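You operate a simulated robot arm through the tools that you are given. There is no shell and no other tool. Be economical: measure what you need, move in short steps, check, and stop when the job is done.

Carry out the task below with a simulated robot arm. There is one attempt and no reset: what you move stays moved.

TASK
Put the 68 mm white cylinder from the top of the grey table on the silver tray and the 30 mm white cylinder on top of the grey bracket.
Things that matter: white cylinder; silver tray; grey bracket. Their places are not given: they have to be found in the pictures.

It is judged by the outcome, as a careful person would: the job done as asked, and still so three seconds after it is handed in. It fails if anything else is knocked over, pushed out of place, dropped, spilled or broken.

THE ROBOT
A 7-joint arm with a two-finger parallel gripper, fixed in place. Base frame: the origin is at the foot of the arm, x ahead of it, y to its left, z up; the work surface is at about z = 840. Lengths are in mm, angles in rad, forces in N, time in s.
With the tool pointing down near the work surface it reaches from about 240 to 680 mm from the base axis. Its first joint turns from -1.152 to 1.152 rad. Payload 2.4 kg.
Tool frame: the origin (TCP) lies between the finger pads and is the grasp point; the fingertips stand 30 mm ahead of it; z points along the fingers, y is the line along which they close. The gripper opens to 94 mm. The fingers are 28 mm wide and 10 mm thick; the gripper's body (50 by 96 mm) begins 55 mm behind the TCP.
Orientation is that of the tool frame in the base frame, as a unit quaternion [w, x, y, z]. With the fingers straight down and closing along the base's y, the tool's x points along the base's -x, its y along +y and its z along -z.

THE INTERFACE
- The arm moves only by the tool drive_tool. Its argument "motion" is a list of rows, each a list of 6 numbers: the shift along the tool's x, y, z in units of 150 mm (1.0 is 150 mm), then the turn, a rotation vector about the tool's x, y, z in units of 120 degrees (1.0 is 120 degrees). In form: [[x, y, z, rx, ry, rz], ...]. A call has 1 to 12 rows; each row is the pose to reach, as a shift and turn from the pose commanded when the call began, along the tool's axes at that moment. "jaw" is the closure, from 0 (fully open) to 1 (shut), set as the call begins (left out, the last holds). A call with a number of a shift or a turn outside -1 to 1 is refused whole. A row lasts 0.2 s, in which the tool goes at most 50 mm and 0.15 rad; a call with a longer step from one row to the next is refused whole, and so is a gripper value outside its range. A pose out of reach is approached as far as the arm can. The call stops where the force on the tool passes 40 N (or 10 N more than at its start, if that is more) or the arm is blocked; 0.2 s more then pass. The fingers move at their own pace (about 153 mm/s each) and stop on an object; they squeeze with about 36 N. The grip force told is the motor's: it shows also when the fingers shut on nothing. Time passes only in rows, and 0.2 s behind the last, so rows that repeat a pose let the fingers close. It gives the time, the measured TCP pose, the force on the tool (base axes), the opening and the grip force at its end, in the units of the frame above (readings bear some noise).
- Cameras (640 x 400 px; columns grow to the right, rows downward): "scene" is fixed at [33.3, 463.9, 1452]; the picture's right is [-0.81, -0.58, 0.00], its down [-0.29, 0.40, -0.87] and it looks along [0.50, -0.71, -0.50] (base axes); focal length 371 px, centre (320, 200). "wrist" rides on the gripper at [-37, 0, -58] in the tool frame; the picture's right is [0.00, -1.00, 0.00], its down [0.97, 0.00, -0.24] and it looks along [0.24, 0.00, 0.97] (tool axes); focal length 218 px, centre (320, 200).
- capture(camera): a new picture of that camera. No time passes.
- probe_pixels(camera, pixels): for up to 12 pixels [column, row] of the newest picture of that camera ("zoom" is the newest enlarged one), the place [x, y, z] in the base frame of the surface seen there, good to about 2 mm. No time passes.
- inspect(camera, box): a new picture of the part [left, top, right, bottom] of that camera's present view, enlarged. No time passes.
- hand_in(): hands the job in; it is judged then, once.

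Work in short steps. Measure before you move; look again where a grasp or a placing could have gone wrong, and mend it. You have 60 turns and 20 pictures in all, the two below and enlarged ones among them. Open the gripper and draw the arm clear of the work before you hand the job in, unless the task says otherwise; then end with one line.

The tools are called after "Call:" by a JSON object that holds its "fn" and its "kwargs". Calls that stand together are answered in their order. drive_tool: Moves the arm, as the interface text tells. Its arguments: {"type":"object","properties":{"motion":{"type":"array"},"jaw":{"type":"number"}},"required":["motion"]} The other tools are called the same way: capture (camera) takes a picture; probe_pixels (camera, pixels) gives the place of the surface under pixels of a picture; inspect (camera, box) takes an enlarged picture of a part of a camera's view; hand_in () hands the job in.

At the start:

```text
clock: 0.0
position: [279.6, -352.5, 1179.8]
ee_rot: [0.0, 0.0, 1.0, 0.0]
ft_force: [-0.3, 0.4, 0.1]
finger_gap: 94.1
finger_force: 0.0
```

scene: 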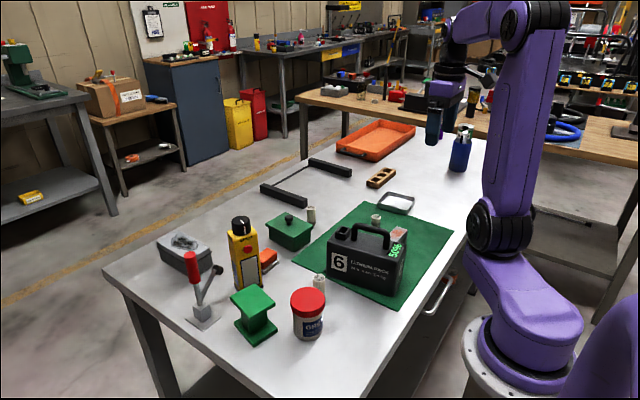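
wrist: 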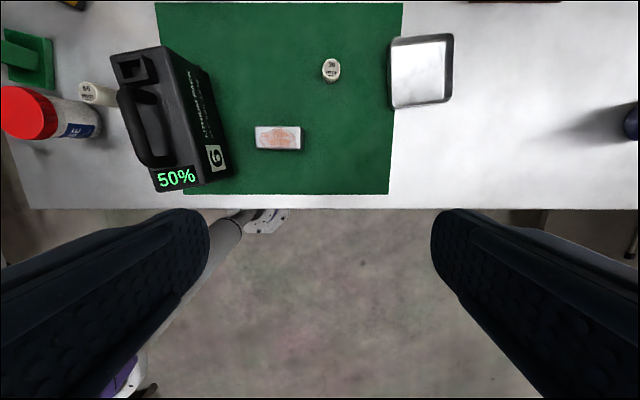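

I see white cylinders near scene (311,213), (376,219) and (319,282), and a silver tray near (396,203). I will enlarge the view to tell them apart and find the grey bracket.

Call:
{"fn": "inspect", "kwargs": {"camera": "scene", "box": [240, 150, 440, 275]}}

Call:
{"fn": "inspect", "kwargs": {"camera": "scene", "box": [140, 200, 340, 345]}}

```text
3.20 times, centred on (340, 212) of scene
```

zoom: 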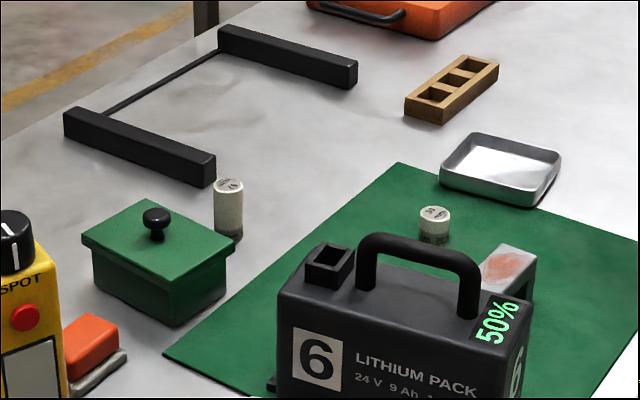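

```text
2.76 times, centred on (240, 272) of scene
```

zoom: 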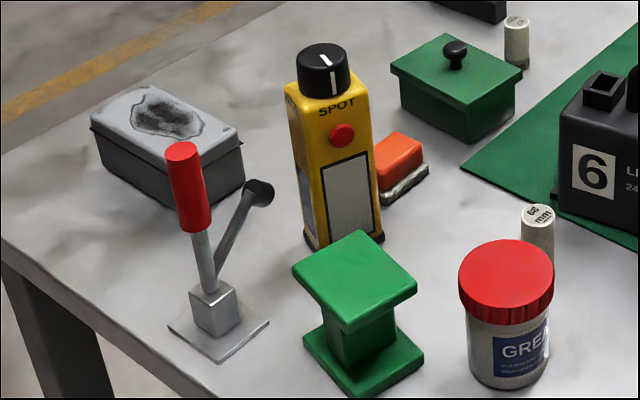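

The bracket looks like the grey piece behind the battery (scene (397,236), wrist (278,138)). Next I read the labels on the cylinders.

Call:
{"fn": "inspect", "kwargs": {"camera": "scene", "box": [296, 200, 328, 220]}}

Call:
{"fn": "inspect", "kwargs": {"camera": "scene", "box": [304, 268, 336, 288]}}

Call:
{"fn": "inspect", "kwargs": {"camera": "wrist", "box": [230, 30, 470, 180]}}

Call:
{"fn": "probe_pixels", "kwargs": {"camera": "wrist", "pixels": [[331, 68], [258, 129], [299, 128], [258, 147], [299, 147], [278, 138], [420, 75], [395, 105], [449, 100], [452, 38], [392, 42], [350, 110]]}}

Call:
{"fn": "probe_pixels", "kwargs": {"camera": "scene", "pixels": [[311, 208], [311, 216], [320, 278], [320, 285], [376, 217], [396, 203], [397, 232], [384, 208], [409, 196]]}}

```text
16.00 times, centred on (312, 210) of scene
```

zoom: 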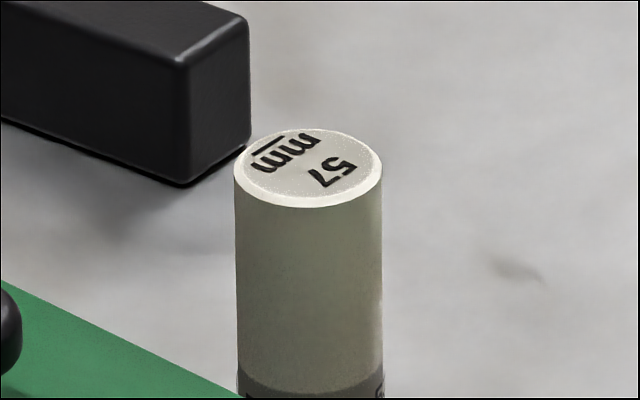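

```text
16.00 times, centred on (320, 278) of scene
```

zoom: 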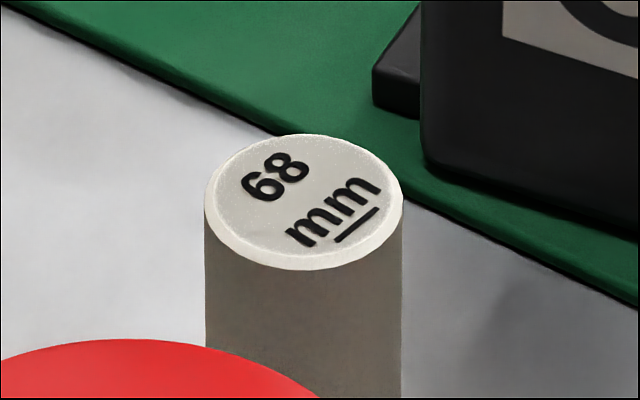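

```text
2.67 times, centred on (350, 105) of wrist
```

zoom: 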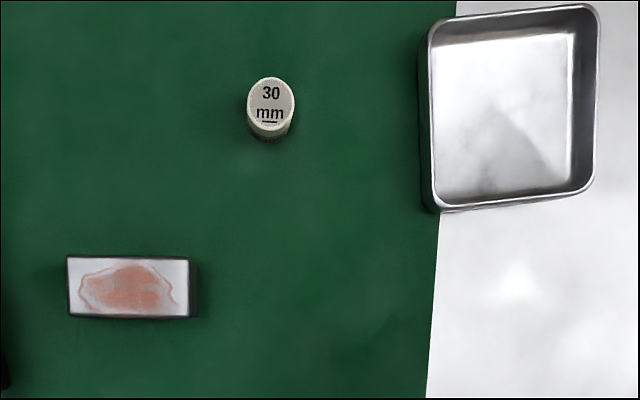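

```text
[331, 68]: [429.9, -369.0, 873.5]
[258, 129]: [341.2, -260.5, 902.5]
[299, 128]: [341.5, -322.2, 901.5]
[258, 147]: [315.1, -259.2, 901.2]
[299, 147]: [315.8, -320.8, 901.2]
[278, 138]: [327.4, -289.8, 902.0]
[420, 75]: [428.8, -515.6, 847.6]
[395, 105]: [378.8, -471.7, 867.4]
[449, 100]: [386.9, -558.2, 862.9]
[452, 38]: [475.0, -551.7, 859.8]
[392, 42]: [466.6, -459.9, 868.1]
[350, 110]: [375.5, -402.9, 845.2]
```

```text
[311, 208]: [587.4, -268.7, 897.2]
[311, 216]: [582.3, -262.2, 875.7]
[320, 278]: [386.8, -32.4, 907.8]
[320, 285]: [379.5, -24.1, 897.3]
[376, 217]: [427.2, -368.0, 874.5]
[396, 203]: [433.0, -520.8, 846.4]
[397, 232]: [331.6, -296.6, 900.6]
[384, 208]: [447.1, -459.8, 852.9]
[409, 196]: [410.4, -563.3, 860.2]
```

Labels read: 68 mm is behind the grease jar (scene 319,278), 30 mm is on the mat (376,217), and the 57 mm is to be left alone. Now I measure the neighbours: the jar, the battery and the 68 mm cylinder top.

Call:
{"fn": "capture", "kwargs": {"camera": "wrist"}}

Call:
{"fn": "probe_pixels", "kwargs": {"camera": "wrist", "pixels": [[84, 93], [110, 92], [3, 112], [55, 112], [28, 137], [28, 90], [140, 60], [150, 160], [200, 185], [115, 56], [157, 187], [125, 90]]}}

Call:
{"fn": "probe_pixels", "kwargs": {"camera": "scene", "pixels": [[319, 278], [314, 278], [325, 278], [319, 274], [308, 300], [376, 215], [372, 215], [381, 215]]}}

```text
12 pictures are left
```

wrist: 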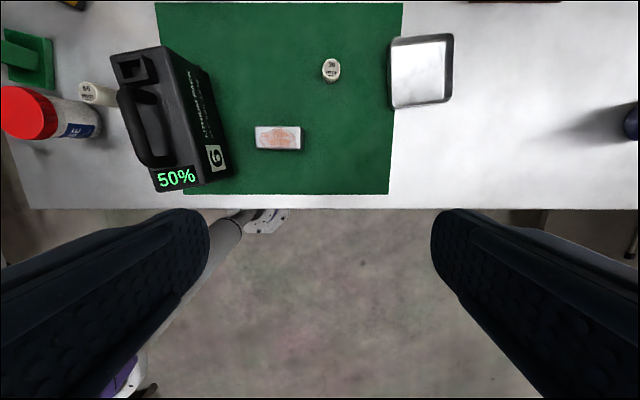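

```text
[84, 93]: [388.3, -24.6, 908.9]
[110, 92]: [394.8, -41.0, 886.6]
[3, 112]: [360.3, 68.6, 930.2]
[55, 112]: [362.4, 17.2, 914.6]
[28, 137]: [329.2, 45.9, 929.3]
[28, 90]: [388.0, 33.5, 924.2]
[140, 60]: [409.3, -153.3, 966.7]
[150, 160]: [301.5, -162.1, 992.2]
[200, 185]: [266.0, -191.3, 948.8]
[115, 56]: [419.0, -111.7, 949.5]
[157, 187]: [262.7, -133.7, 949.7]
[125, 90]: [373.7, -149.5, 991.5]
```

```text
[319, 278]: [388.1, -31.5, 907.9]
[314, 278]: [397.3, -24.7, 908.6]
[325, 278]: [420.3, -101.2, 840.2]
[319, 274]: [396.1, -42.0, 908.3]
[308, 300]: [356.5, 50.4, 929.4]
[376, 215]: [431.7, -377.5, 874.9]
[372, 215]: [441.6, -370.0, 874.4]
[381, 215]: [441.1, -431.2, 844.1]
```

The 68 mm top centre is at about (388,-31,908), and the 30 mm one at about (430,-369,874). With the jaw half open, closing along y clears everything, so I move over the 30 mm cylinder first.

Call:
{"fn": "drive_tool", "kwargs": {"motion": [[-0.194, -0.022, 0.197, 0, 0, 0], [-0.388, -0.044, 0.394, 0, 0, 0], [-0.582, -0.066, 0.591, 0, 0, 0], [-0.776, -0.088, 0.788, 0, 0, 0], [-0.969, -0.11, 0.985, 0, 0, 0], [-0.969, -0.11, 0.985, 0, 0, 0]], "jaw": 0.45}}

Call:
{"fn": "capture", "kwargs": {"camera": "wrist"}}

```text
clock: 1.4
position: [427.4, -369.6, 1032.6]
ee_rot: [0.0, 0.001, 1.0, 0.0]
ft_force: [-0.5, -1.3, 0.3]
finger_gap: 51.8
finger_force: 0.1
```

```text
11 pictures are left
```

wrist: 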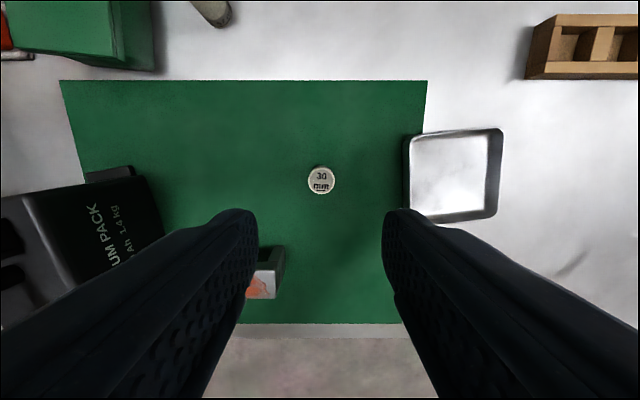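

Call:
{"fn": "probe_pixels", "kwargs": {"camera": "wrist", "pixels": [[320, 180], [310, 180], [331, 180], [320, 170], [320, 190], [450, 180], [410, 175], [495, 175], [455, 132], [455, 219], [268, 252], [350, 180]]}}

```text
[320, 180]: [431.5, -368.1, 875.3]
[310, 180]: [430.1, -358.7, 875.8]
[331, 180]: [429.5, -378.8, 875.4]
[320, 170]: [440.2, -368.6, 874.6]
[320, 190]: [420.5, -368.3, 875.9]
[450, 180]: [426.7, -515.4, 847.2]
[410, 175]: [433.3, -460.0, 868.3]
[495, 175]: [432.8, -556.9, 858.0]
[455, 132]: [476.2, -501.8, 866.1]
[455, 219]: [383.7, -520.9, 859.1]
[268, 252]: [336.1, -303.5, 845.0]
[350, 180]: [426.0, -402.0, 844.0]
```

The cylinder centre is (430,-369), and the mat is at z 844. I descend to a TCP of about 881.

Call:
{"fn": "drive_tool", "kwargs": {"motion": [[-0.02, 0, 0.3, 0, 0, 0], [-0.02, 0, 0.6, 0, 0, 0], [-0.02, 0, 0.8, 0, 0, 0], [-0.02, 0, 0.93, 0, 0, 0], [-0.02, 0, 0.99, 0, 0, 0], [-0.02, 0, 0.99, 0, 0, 0]]}}

```text
clock: 2.8
position: [430.5, -368.5, 883.6]
ee_rot: [0.001, 0.0, 1.0, 0.0]
ft_force: [-0.1, 0.2, -0.9]
finger_gap: 51.5
finger_force: 0.0
```

Fingers are around the cylinder; I lower 3 mm more and close.

Call:
{"fn": "drive_tool", "kwargs": {"motion": [[0, 0, 0.02, 0, 0, 0], [0, 0, 0.02, 0, 0, 0]]}}

Call:
{"fn": "drive_tool", "kwargs": {"motion": [[0, 0, 0, 0, 0, 0], [0, 0, 0, 0, 0, 0], [0, 0, 0, 0, 0, 0]], "jaw": 1}}

Call:
{"fn": "drive_tool", "kwargs": {"motion": [[0, 0, -0.15, 0, 0, 0], [0, 0, -0.4, 0, 0, 0], [0, 0, -0.66, 0, 0, 0], [0, 0, -0.66, 0, 0, 0]]}}

```text
clock: 3.4
position: [428.9, -369.5, 880.4]
ee_rot: [0.0, -0.001, 1.0, 0.0]
ft_force: [0.4, 0.4, -0.1]
finger_gap: 51.9
finger_force: 0.0
```

```text
clock: 4.2
position: [429.7, -369.8, 880.8]
ee_rot: [0.0, 0.0, 1.0, 0.0]
ft_force: [-0.1, -0.8, 1.6]
finger_gap: 23.5
finger_force: 36.0
```

```text
clock: 5.2
position: [428.0, -368.0, 980.3]
ee_rot: [0.0, 0.0, 1.0, 0.0]
ft_force: [0.3, -0.3, 0.0]
finger_gap: 23.3
finger_force: 35.9
```

The grip holds at 23.4 mm. I carry it over to the bracket centre (328,-290), whose top is at z 902, and take a look.

Call:
{"fn": "drive_tool", "kwargs": {"motion": [[0.17, 0.13, 0, 0, 0, 0], [0.34, 0.26, 0, 0, 0, 0], [0.51, 0.39, 0, 0, 0, 0], [0.673, 0.527, 0, 0, 0, 0], [0.673, 0.527, 0, 0, 0, 0]]}}

Call:
{"fn": "inspect", "kwargs": {"camera": "scene", "box": [350, 170, 446, 230]}}

```text
clock: 6.4
position: [326.9, -288.8, 980.8]
ee_rot: [-0.001, 0.0, 1.0, 0.0]
ft_force: [-0.1, -0.2, -1.3]
finger_gap: 23.6
finger_force: 36.0
```

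```text
6.67 times, centred on (398, 200) of scene
```

zoom: 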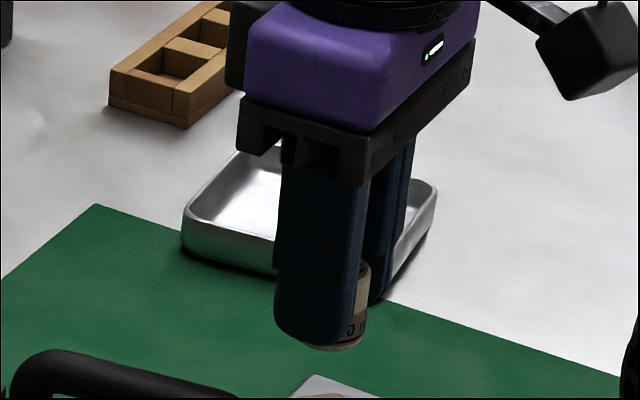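

It is held straight. I lower slowly to the contact height, at a TCP of about 939.

Call:
{"fn": "drive_tool", "kwargs": {"motion": [[-0.005, 0, 0.12, 0, 0, 0], [-0.005, 0, 0.2, 0, 0, 0], [-0.005, 0, 0.25, 0, 0, 0], [-0.005, 0, 0.265, 0, 0, 0], [-0.005, 0, 0.272, 0, 0, 0], [-0.005, 0, 0.272, 0, 0, 0]]}}

```text
clock: 7.8
position: [328.4, -290.0, 937.8]
ee_rot: [0.0, 0.0, 1.0, -0.001]
ft_force: [0.5, 0.3, -0.1]
finger_gap: 23.5
finger_force: 36.4
```

No contact yet; I go down in about 1 mm steps.

Call:
{"fn": "drive_tool", "kwargs": {"motion": [[0, 0, 0.005, 0, 0, 0], [0, 0, 0.01, 0, 0, 0]]}}

Call:
{"fn": "inspect", "kwargs": {"camera": "scene", "box": [360, 205, 432, 250]}}

```text
clock: 8.4
position: [329.4, -290.0, 938.1]
ee_rot: [0.0, 0.0, 1.0, -0.001]
ft_force: [-0.2, -1.6, 4.9]
finger_gap: 23.9
finger_force: 36.1
```

```text
8.89 times, centred on (396, 228) of scene
```

zoom: 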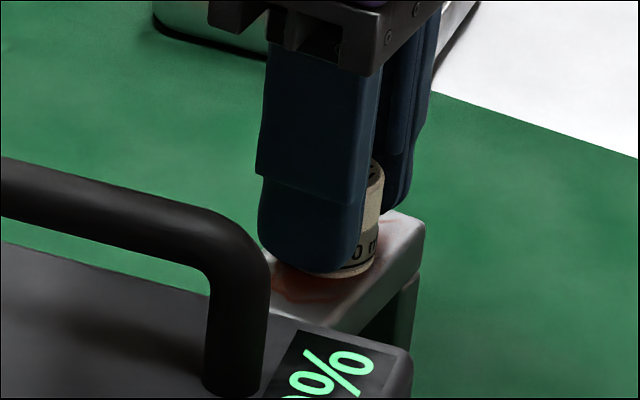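

A force of 4.9 N shows contact, and the cylinder sits on the bracket. I release and go straight up.

Call:
{"fn": "drive_tool", "kwargs": {"motion": [[0, 0, 0, 0, 0, 0], [0, 0, 0, 0, 0, 0]], "jaw": 0.45}}

Call:
{"fn": "drive_tool", "kwargs": {"motion": [[0, 0, -0.1, 0, 0, 0], [0, 0, -0.35, 0, 0, 0], [0, 0, -0.65, 0, 0, 0], [0, 0, -0.95, 0, 0, 0], [0, 0, -0.95, 0, 0, 0]]}}

Call:
{"fn": "capture", "kwargs": {"camera": "scene"}}

```text
clock: 9.0
position: [329.3, -290.4, 937.5]
ee_rot: [0.0, 0.0, 1.0, 0.0]
ft_force: [0.0, 0.1, 0.0]
finger_gap: 51.7
finger_force: 0.1
```

```text
clock: 10.2
position: [329.5, -290.7, 1078.9]
ee_rot: [0.0, -0.001, 1.0, 0.0]
ft_force: [0.8, 0.5, -0.2]
finger_gap: 51.9
finger_force: 0.2
```

```text
8 pictures are left
```

scene: 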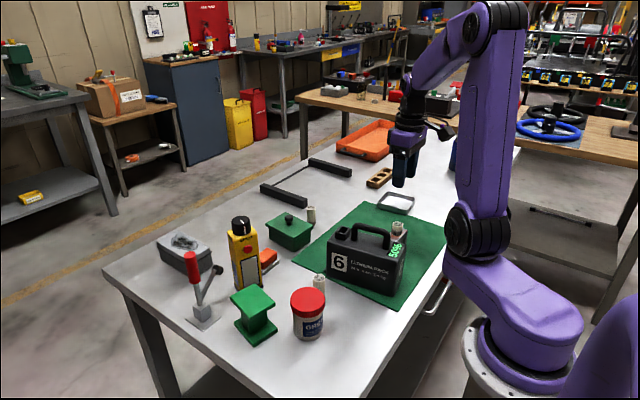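

The cylinder stands on the bracket (scene 398,228). Next I move over the 68 mm cylinder at (388,-31), staying at z 1079 so the tips clear the battery handle (992).

Call:
{"fn": "drive_tool", "kwargs": {"motion": [[-0.065, 0.288, 0, 0, 0, 0], [-0.13, 0.577, 0, 0, 0, 0], [-0.195, 0.865, 0, 0, 0, 0]]}}

Call:
{"fn": "drive_tool", "kwargs": {"motion": [[-0.065, 0.288, 0, 0, 0, 0], [-0.13, 0.577, 0, 0, 0, 0], [-0.195, 0.865, 0, 0, 0, 0], [-0.195, 0.865, 0, 0, 0, 0]]}}

Call:
{"fn": "capture", "kwargs": {"camera": "wrist"}}

```text
clock: 11.0
position: [359.3, -159.8, 1080.7]
ee_rot: [0.0, 0.0, 1.0, 0.0]
ft_force: [0.5, 0.7, 0.0]
finger_gap: 51.6
finger_force: 0.1
```

```text
clock: 12.0
position: [387.6, -29.7, 1080.3]
ee_rot: [0.0, 0.0, 1.0, 0.0]
ft_force: [1.0, 0.2, -0.3]
finger_gap: 51.6
finger_force: 0.1
```

```text
7 pictures are left
```

wrist: 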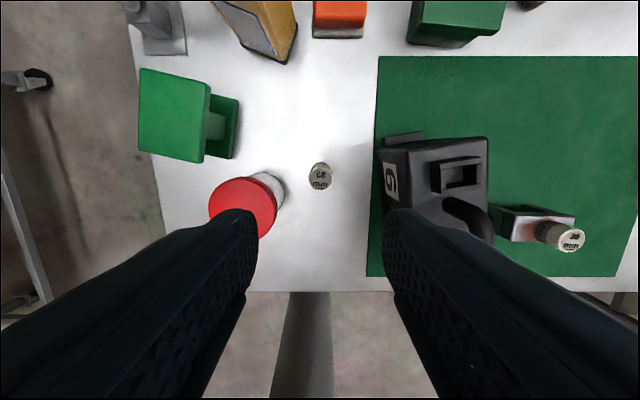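

Call:
{"fn": "probe_pixels", "kwargs": {"camera": "wrist", "pixels": [[320, 177], [311, 177], [330, 177], [320, 167], [320, 186], [272, 195], [276, 210], [382, 160], [410, 150], [390, 205]]}}

```text
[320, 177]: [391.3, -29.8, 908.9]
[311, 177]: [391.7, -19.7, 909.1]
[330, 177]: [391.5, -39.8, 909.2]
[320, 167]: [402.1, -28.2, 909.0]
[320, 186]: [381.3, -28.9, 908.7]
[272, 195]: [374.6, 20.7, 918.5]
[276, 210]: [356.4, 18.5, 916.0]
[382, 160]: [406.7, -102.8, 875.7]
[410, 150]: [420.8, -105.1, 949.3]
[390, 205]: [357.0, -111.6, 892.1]
```

The centre is (391,-29.7), and the battery edge (y -103) and jar edge (y +18) are clear of the fingers (±36). I descend to a TCP of about 897.

Call:
{"fn": "drive_tool", "kwargs": {"motion": [[-0.025, 0, 0.3, 0, 0, 0], [-0.025, 0, 0.6, 0, 0, 0], [-0.025, 0, 0.8, 0, 0, 0], [-0.025, 0, 0.95, 0, 0, 0], [-0.025, 0, 0.95, 0, 0, 0]]}}

Call:
{"fn": "drive_tool", "kwargs": {"motion": [[0, 0, 0.13, 0, 0, 0], [0, 0, 0.26, 0, 0, 0], [0, 0, 0.26, 0, 0, 0]]}}

Call:
{"fn": "drive_tool", "kwargs": {"motion": [[0, 0, 0, 0, 0, 0], [0, 0, 0, 0, 0, 0], [0, 0, 0, 0, 0, 0]], "jaw": 1}}

```text
clock: 13.2
position: [391.9, -29.6, 936.9]
ee_rot: [0.0, 0.0, 1.0, 0.0]
ft_force: [-0.1, 0.3, 0.1]
finger_gap: 51.6
finger_force: 0.1
```

```text
clock: 14.0
position: [392.4, -29.7, 897.8]
ee_rot: [0.001, 0.001, 1.0, 0.001]
ft_force: [0.2, -0.2, 0.5]
finger_gap: 51.6
finger_force: 0.0
```

```text
clock: 14.8
position: [392.0, -29.7, 898.8]
ee_rot: [0.0, 0.0, 1.0, 0.001]
ft_force: [-0.8, 0.3, -0.4]
finger_gap: 25.9
finger_force: 36.0
```

Gripped at 25.9 mm. I lift to about z 1090 so the cylinder's bottom clears the battery handle.

Call:
{"fn": "drive_tool", "kwargs": {"motion": [[0, 0, -0.12, 0, 0, 0], [0, 0, -0.4, 0, 0, 0], [0, 0, -0.7, 0, 0, 0], [0, 0, -0.98, 0, 0, 0]]}}

Call:
{"fn": "drive_tool", "kwargs": {"motion": [[0, 0, -0.2, 0, 0, 0], [0, 0, -0.33, 0, 0, 0], [0, 0, -0.33, 0, 0, 0]]}}

```text
clock: 15.8
position: [391.4, -30.8, 1045.8]
ee_rot: [-0.001, 0.0, 1.0, 0.0]
ft_force: [0.5, 0.1, -0.9]
finger_gap: 25.3
finger_force: 35.9
```

```text
clock: 16.6
position: [391.4, -30.4, 1095.7]
ee_rot: [0.0, 0.0, 1.0, -0.001]
ft_force: [0.3, -0.3, -0.3]
finger_gap: 25.7
finger_force: 35.9
```

Now I carry it to the tray, at about (422,-505), in four legs.

Call:
{"fn": "drive_tool", "kwargs": {"motion": [[-0.017, -0.264, 0, 0, 0, 0], [-0.033, -0.528, 0, 0, 0, 0], [-0.05, -0.791, 0, 0, 0, 0]]}}

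Call:
{"fn": "drive_tool", "kwargs": {"motion": [[-0.017, -0.264, 0, 0, 0, 0], [-0.033, -0.528, 0, 0, 0, 0], [-0.05, -0.791, 0, 0, 0, 0]]}}

Call:
{"fn": "drive_tool", "kwargs": {"motion": [[-0.017, -0.264, 0, 0, 0, 0], [-0.033, -0.528, 0, 0, 0, 0], [-0.05, -0.791, 0, 0, 0, 0]]}}

Call:
{"fn": "drive_tool", "kwargs": {"motion": [[-0.017, -0.264, 0, 0, 0, 0], [-0.033, -0.528, 0, 0, 0, 0], [-0.05, -0.791, 0, 0, 0, 0], [-0.05, -0.791, 0, 0, 0, 0]]}}

Call:
{"fn": "capture", "kwargs": {"camera": "wrist"}}

```text
clock: 17.4
position: [397.6, -150.6, 1097.3]
ee_rot: [0.0, 0.0, 1.0, 0.0]
ft_force: [0.0, -0.5, -0.3]
finger_gap: 25.7
finger_force: 35.8
```

```text
clock: 18.2
position: [404.9, -270.0, 1096.9]
ee_rot: [-0.001, 0.0, 1.0, -0.001]
ft_force: [-0.1, 0.3, 0.5]
finger_gap: 25.4
finger_force: 35.9
```

```text
clock: 19.0
position: [414.3, -390.1, 1094.1]
ee_rot: [0.0, 0.0, 1.0, 0.0]
ft_force: [-0.2, -0.4, -1.1]
finger_gap: 25.8
finger_force: 36.0
```

```text
clock: 20.0
position: [421.6, -503.7, 1093.8]
ee_rot: [-0.001, 0.0, 1.0, 0.0]
ft_force: [-0.4, 0.2, 0.1]
finger_gap: 25.7
finger_force: 36.5
```

```text
6 pictures are left
```

wrist: 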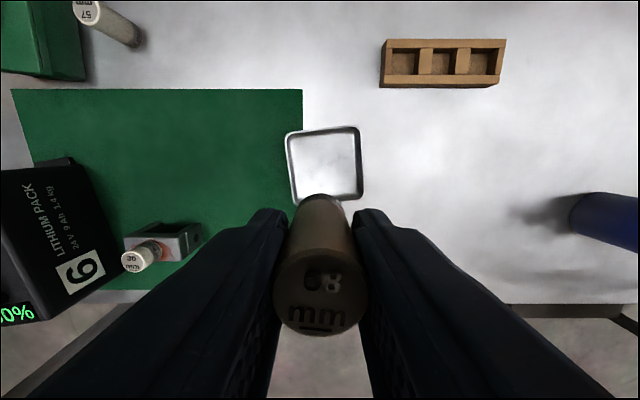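

The tray shows at (324,163), with no shift. I probe its inside before lowering.

Call:
{"fn": "probe_pixels", "kwargs": {"camera": "wrist", "pixels": [[324, 160], [300, 145], [345, 145], [304, 188], [349, 185], [286, 160], [362, 160], [324, 129]]}}

```text
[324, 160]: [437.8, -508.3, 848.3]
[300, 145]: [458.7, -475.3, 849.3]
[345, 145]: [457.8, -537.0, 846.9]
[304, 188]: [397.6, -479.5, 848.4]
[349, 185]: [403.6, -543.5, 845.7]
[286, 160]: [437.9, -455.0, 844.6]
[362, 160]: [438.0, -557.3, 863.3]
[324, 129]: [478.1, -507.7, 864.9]
```

The tray floor is about z 848, so contact should come at a TCP of about 906. I lower in stages.

Call:
{"fn": "drive_tool", "kwargs": {"motion": [[-0.02, -0.02, 0.3, 0, 0, 0], [-0.02, -0.02, 0.6, 0, 0, 0], [-0.02, -0.02, 0.85, 0, 0, 0], [-0.02, -0.02, 0.98, 0, 0, 0], [-0.02, -0.02, 0.98, 0, 0, 0]]}}

Call:
{"fn": "drive_tool", "kwargs": {"motion": [[0, 0, 0.1, 0, 0, 0], [0, 0, 0.18, 0, 0, 0], [0, 0, 0.23, 0, 0, 0], [0, 0, 0.25, 0, 0, 0], [0, 0, 0.25, 0, 0, 0]]}}

```text
clock: 21.2
position: [424.2, -507.9, 948.4]
ee_rot: [0.0, 0.0, 1.0, 0.001]
ft_force: [0.1, -0.2, -0.1]
finger_gap: 25.7
finger_force: 36.1
```

```text
clock: 22.4
position: [424.8, -508.6, 908.8]
ee_rot: [0.0, -0.001, 1.0, 0.001]
ft_force: [0.0, -0.6, -0.4]
finger_gap: 25.9
finger_force: 35.8
```

No contact yet at 908.8, so I continue by fractions of a millimetre.

Call:
{"fn": "drive_tool", "kwargs": {"motion": [[0, 0, 0.006, 0, 0, 0], [0, 0, 0.01, 0, 0, 0], [0, 0, 0.01, 0, 0, 0]]}}

```text
clock: 23.2
position: [424.8, -510.7, 910.2]
ee_rot: [0.0, 0.0, 1.0, 0.0]
ft_force: [0.2, 0.2, -0.4]
finger_gap: 25.7
finger_force: 36.0
```

Call:
{"fn": "drive_tool", "kwargs": {"motion": [[0, 0, 0.007, 0, 0, 0], [0, 0, 0.007, 0, 0, 0]]}}

Call:
{"fn": "inspect", "kwargs": {"camera": "scene", "box": [360, 170, 440, 220]}}

```text
clock: 23.8
position: [424.0, -508.6, 907.5]
ee_rot: [0.0, 0.0, 1.0, 0.001]
ft_force: [-0.2, 0.2, -0.6]
finger_gap: 25.6
finger_force: 36.3
```

```text
8.00 times, centred on (400, 195) of scene
```

zoom: 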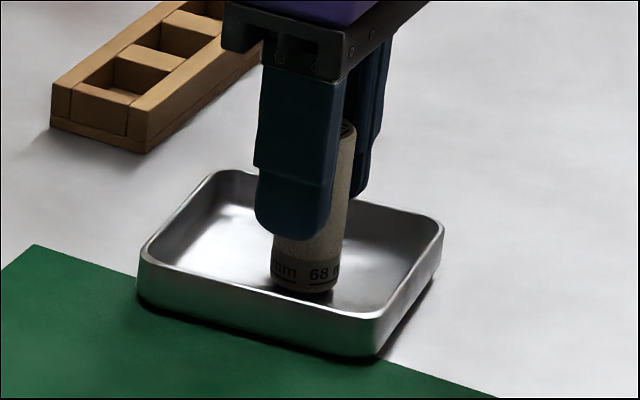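

Nearly touching; I take further 0.7 mm steps.

Call:
{"fn": "drive_tool", "kwargs": {"motion": [[0, 0, 0.005, 0, 0, 0], [0, 0, 0.005, 0, 0, 0]]}}

Call:
{"fn": "drive_tool", "kwargs": {"motion": [[0, 0, 0.005, 0, 0, 0], [0, 0, 0.005, 0, 0, 0]]}}

```text
clock: 24.4
position: [424.4, -509.1, 906.8]
ee_rot: [0.0, 0.0, 1.0, 0.001]
ft_force: [-0.3, -0.2, 0.4]
finger_gap: 25.6
finger_force: 35.8
```

```text
clock: 25.0
position: [424.3, -507.3, 906.4]
ee_rot: [0.0, 0.0, 1.0, 0.0]
ft_force: [-0.6, 0.9, -0.7]
finger_gap: 25.5
finger_force: 35.4
```

Call:
{"fn": "drive_tool", "kwargs": {"motion": [[0, 0, 0.005, 0, 0, 0], [0, 0, 0.005, 0, 0, 0]]}}

Call:
{"fn": "drive_tool", "kwargs": {"motion": [[0, 0, 0.005, 0, 0, 0], [0, 0, 0.005, 0, 0, 0]]}}

```text
clock: 25.6
position: [424.1, -509.3, 905.2]
ee_rot: [0.001, 0.0, 1.0, 0.0]
ft_force: [-0.4, 1.4, 4.6]
finger_gap: 26.0
finger_force: 36.2
```

```text
clock: 26.2
position: [423.6, -509.1, 905.4]
ee_rot: [0.001, 0.001, 1.0, 0.0]
ft_force: [-1.3, 1.5, 12.4]
finger_gap: 25.8
finger_force: 36.1
```

It is in contact (12 N). I ease back 0.7 mm, open and lift.

Call:
{"fn": "drive_tool", "kwargs": {"motion": [[0, 0, -0.004, 0, 0, 0], [0, 0, -0.004, 0, 0, 0]]}}

Call:
{"fn": "drive_tool", "kwargs": {"motion": [[0, 0, 0, 0, 0, 0], [0, 0, 0, 0, 0, 0]], "jaw": 0.45}}

Call:
{"fn": "drive_tool", "kwargs": {"motion": [[0, 0, -0.1, 0, 0, 0], [0, 0, -0.35, 0, 0, 0], [0, 0, -0.65, 0, 0, 0], [0, 0, -0.97, 0, 0, 0], [0, 0, -0.97, 0, 0, 0]]}}

Call:
{"fn": "drive_tool", "kwargs": {"motion": [[0.2, 0, -0.2, 0, 0, 0], [0.4, 0, -0.4, 0, 0, 0], [0.6, 0, -0.6, 0, 0, 0], [0.6, 0, -0.6, 0, 0, 0]], "jaw": 0}}

Call:
{"fn": "capture", "kwargs": {"camera": "scene"}}

Call:
{"fn": "inspect", "kwargs": {"camera": "scene", "box": [340, 170, 440, 250]}}

```text
clock: 26.8
position: [424.3, -509.2, 905.6]
ee_rot: [0.001, 0.0, 1.0, -0.001]
ft_force: [1.1, -1.4, 9.0]
finger_gap: 25.5
finger_force: 36.1
```

```text
clock: 27.4
position: [423.8, -508.2, 904.0]
ee_rot: [0.0, 0.0, 1.0, -0.001]
ft_force: [1.1, -0.1, 0.2]
finger_gap: 51.9
finger_force: 0.1
```

```text
clock: 28.6
position: [425.1, -509.0, 1049.0]
ee_rot: [0.0, 0.0, 1.0, 0.0]
ft_force: [0.4, 0.7, 0.2]
finger_gap: 51.7
finger_force: 0.1
```

```text
clock: 29.6
position: [332.7, -508.7, 1139.3]
ee_rot: [0.0, 0.0, 1.0, 0.0]
ft_force: [0.3, -0.2, -0.7]
finger_gap: 94.0
finger_force: 0.1
```

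```text
4 pictures are left
```

scene: 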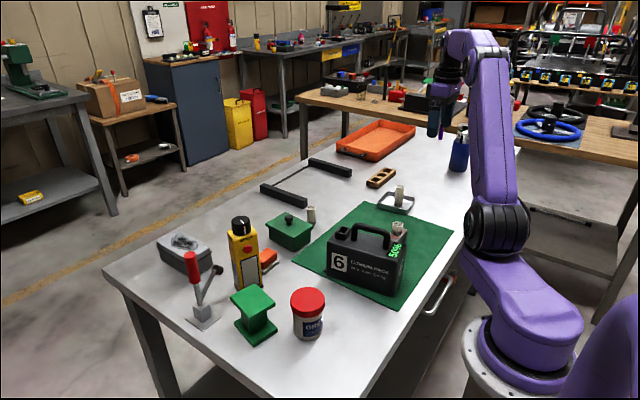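

```text
5.00 times, centred on (390, 210) of scene
```

zoom: 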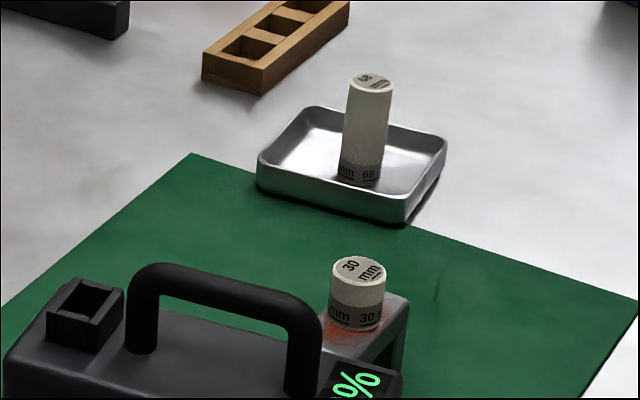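

Both cylinders stand where asked: the 68 mm in the tray and the 30 mm on the bracket. The arm is clear and the gripper is open.

Call:
{"fn": "hand_in", "kwargs": {}}

```text
The job is handed in.
```

The 68 mm white cylinder is standing in the silver tray and the 30 mm white cylinder is on top of the grey bracket; the last pictures show nothing else moved, and the job is handed in.
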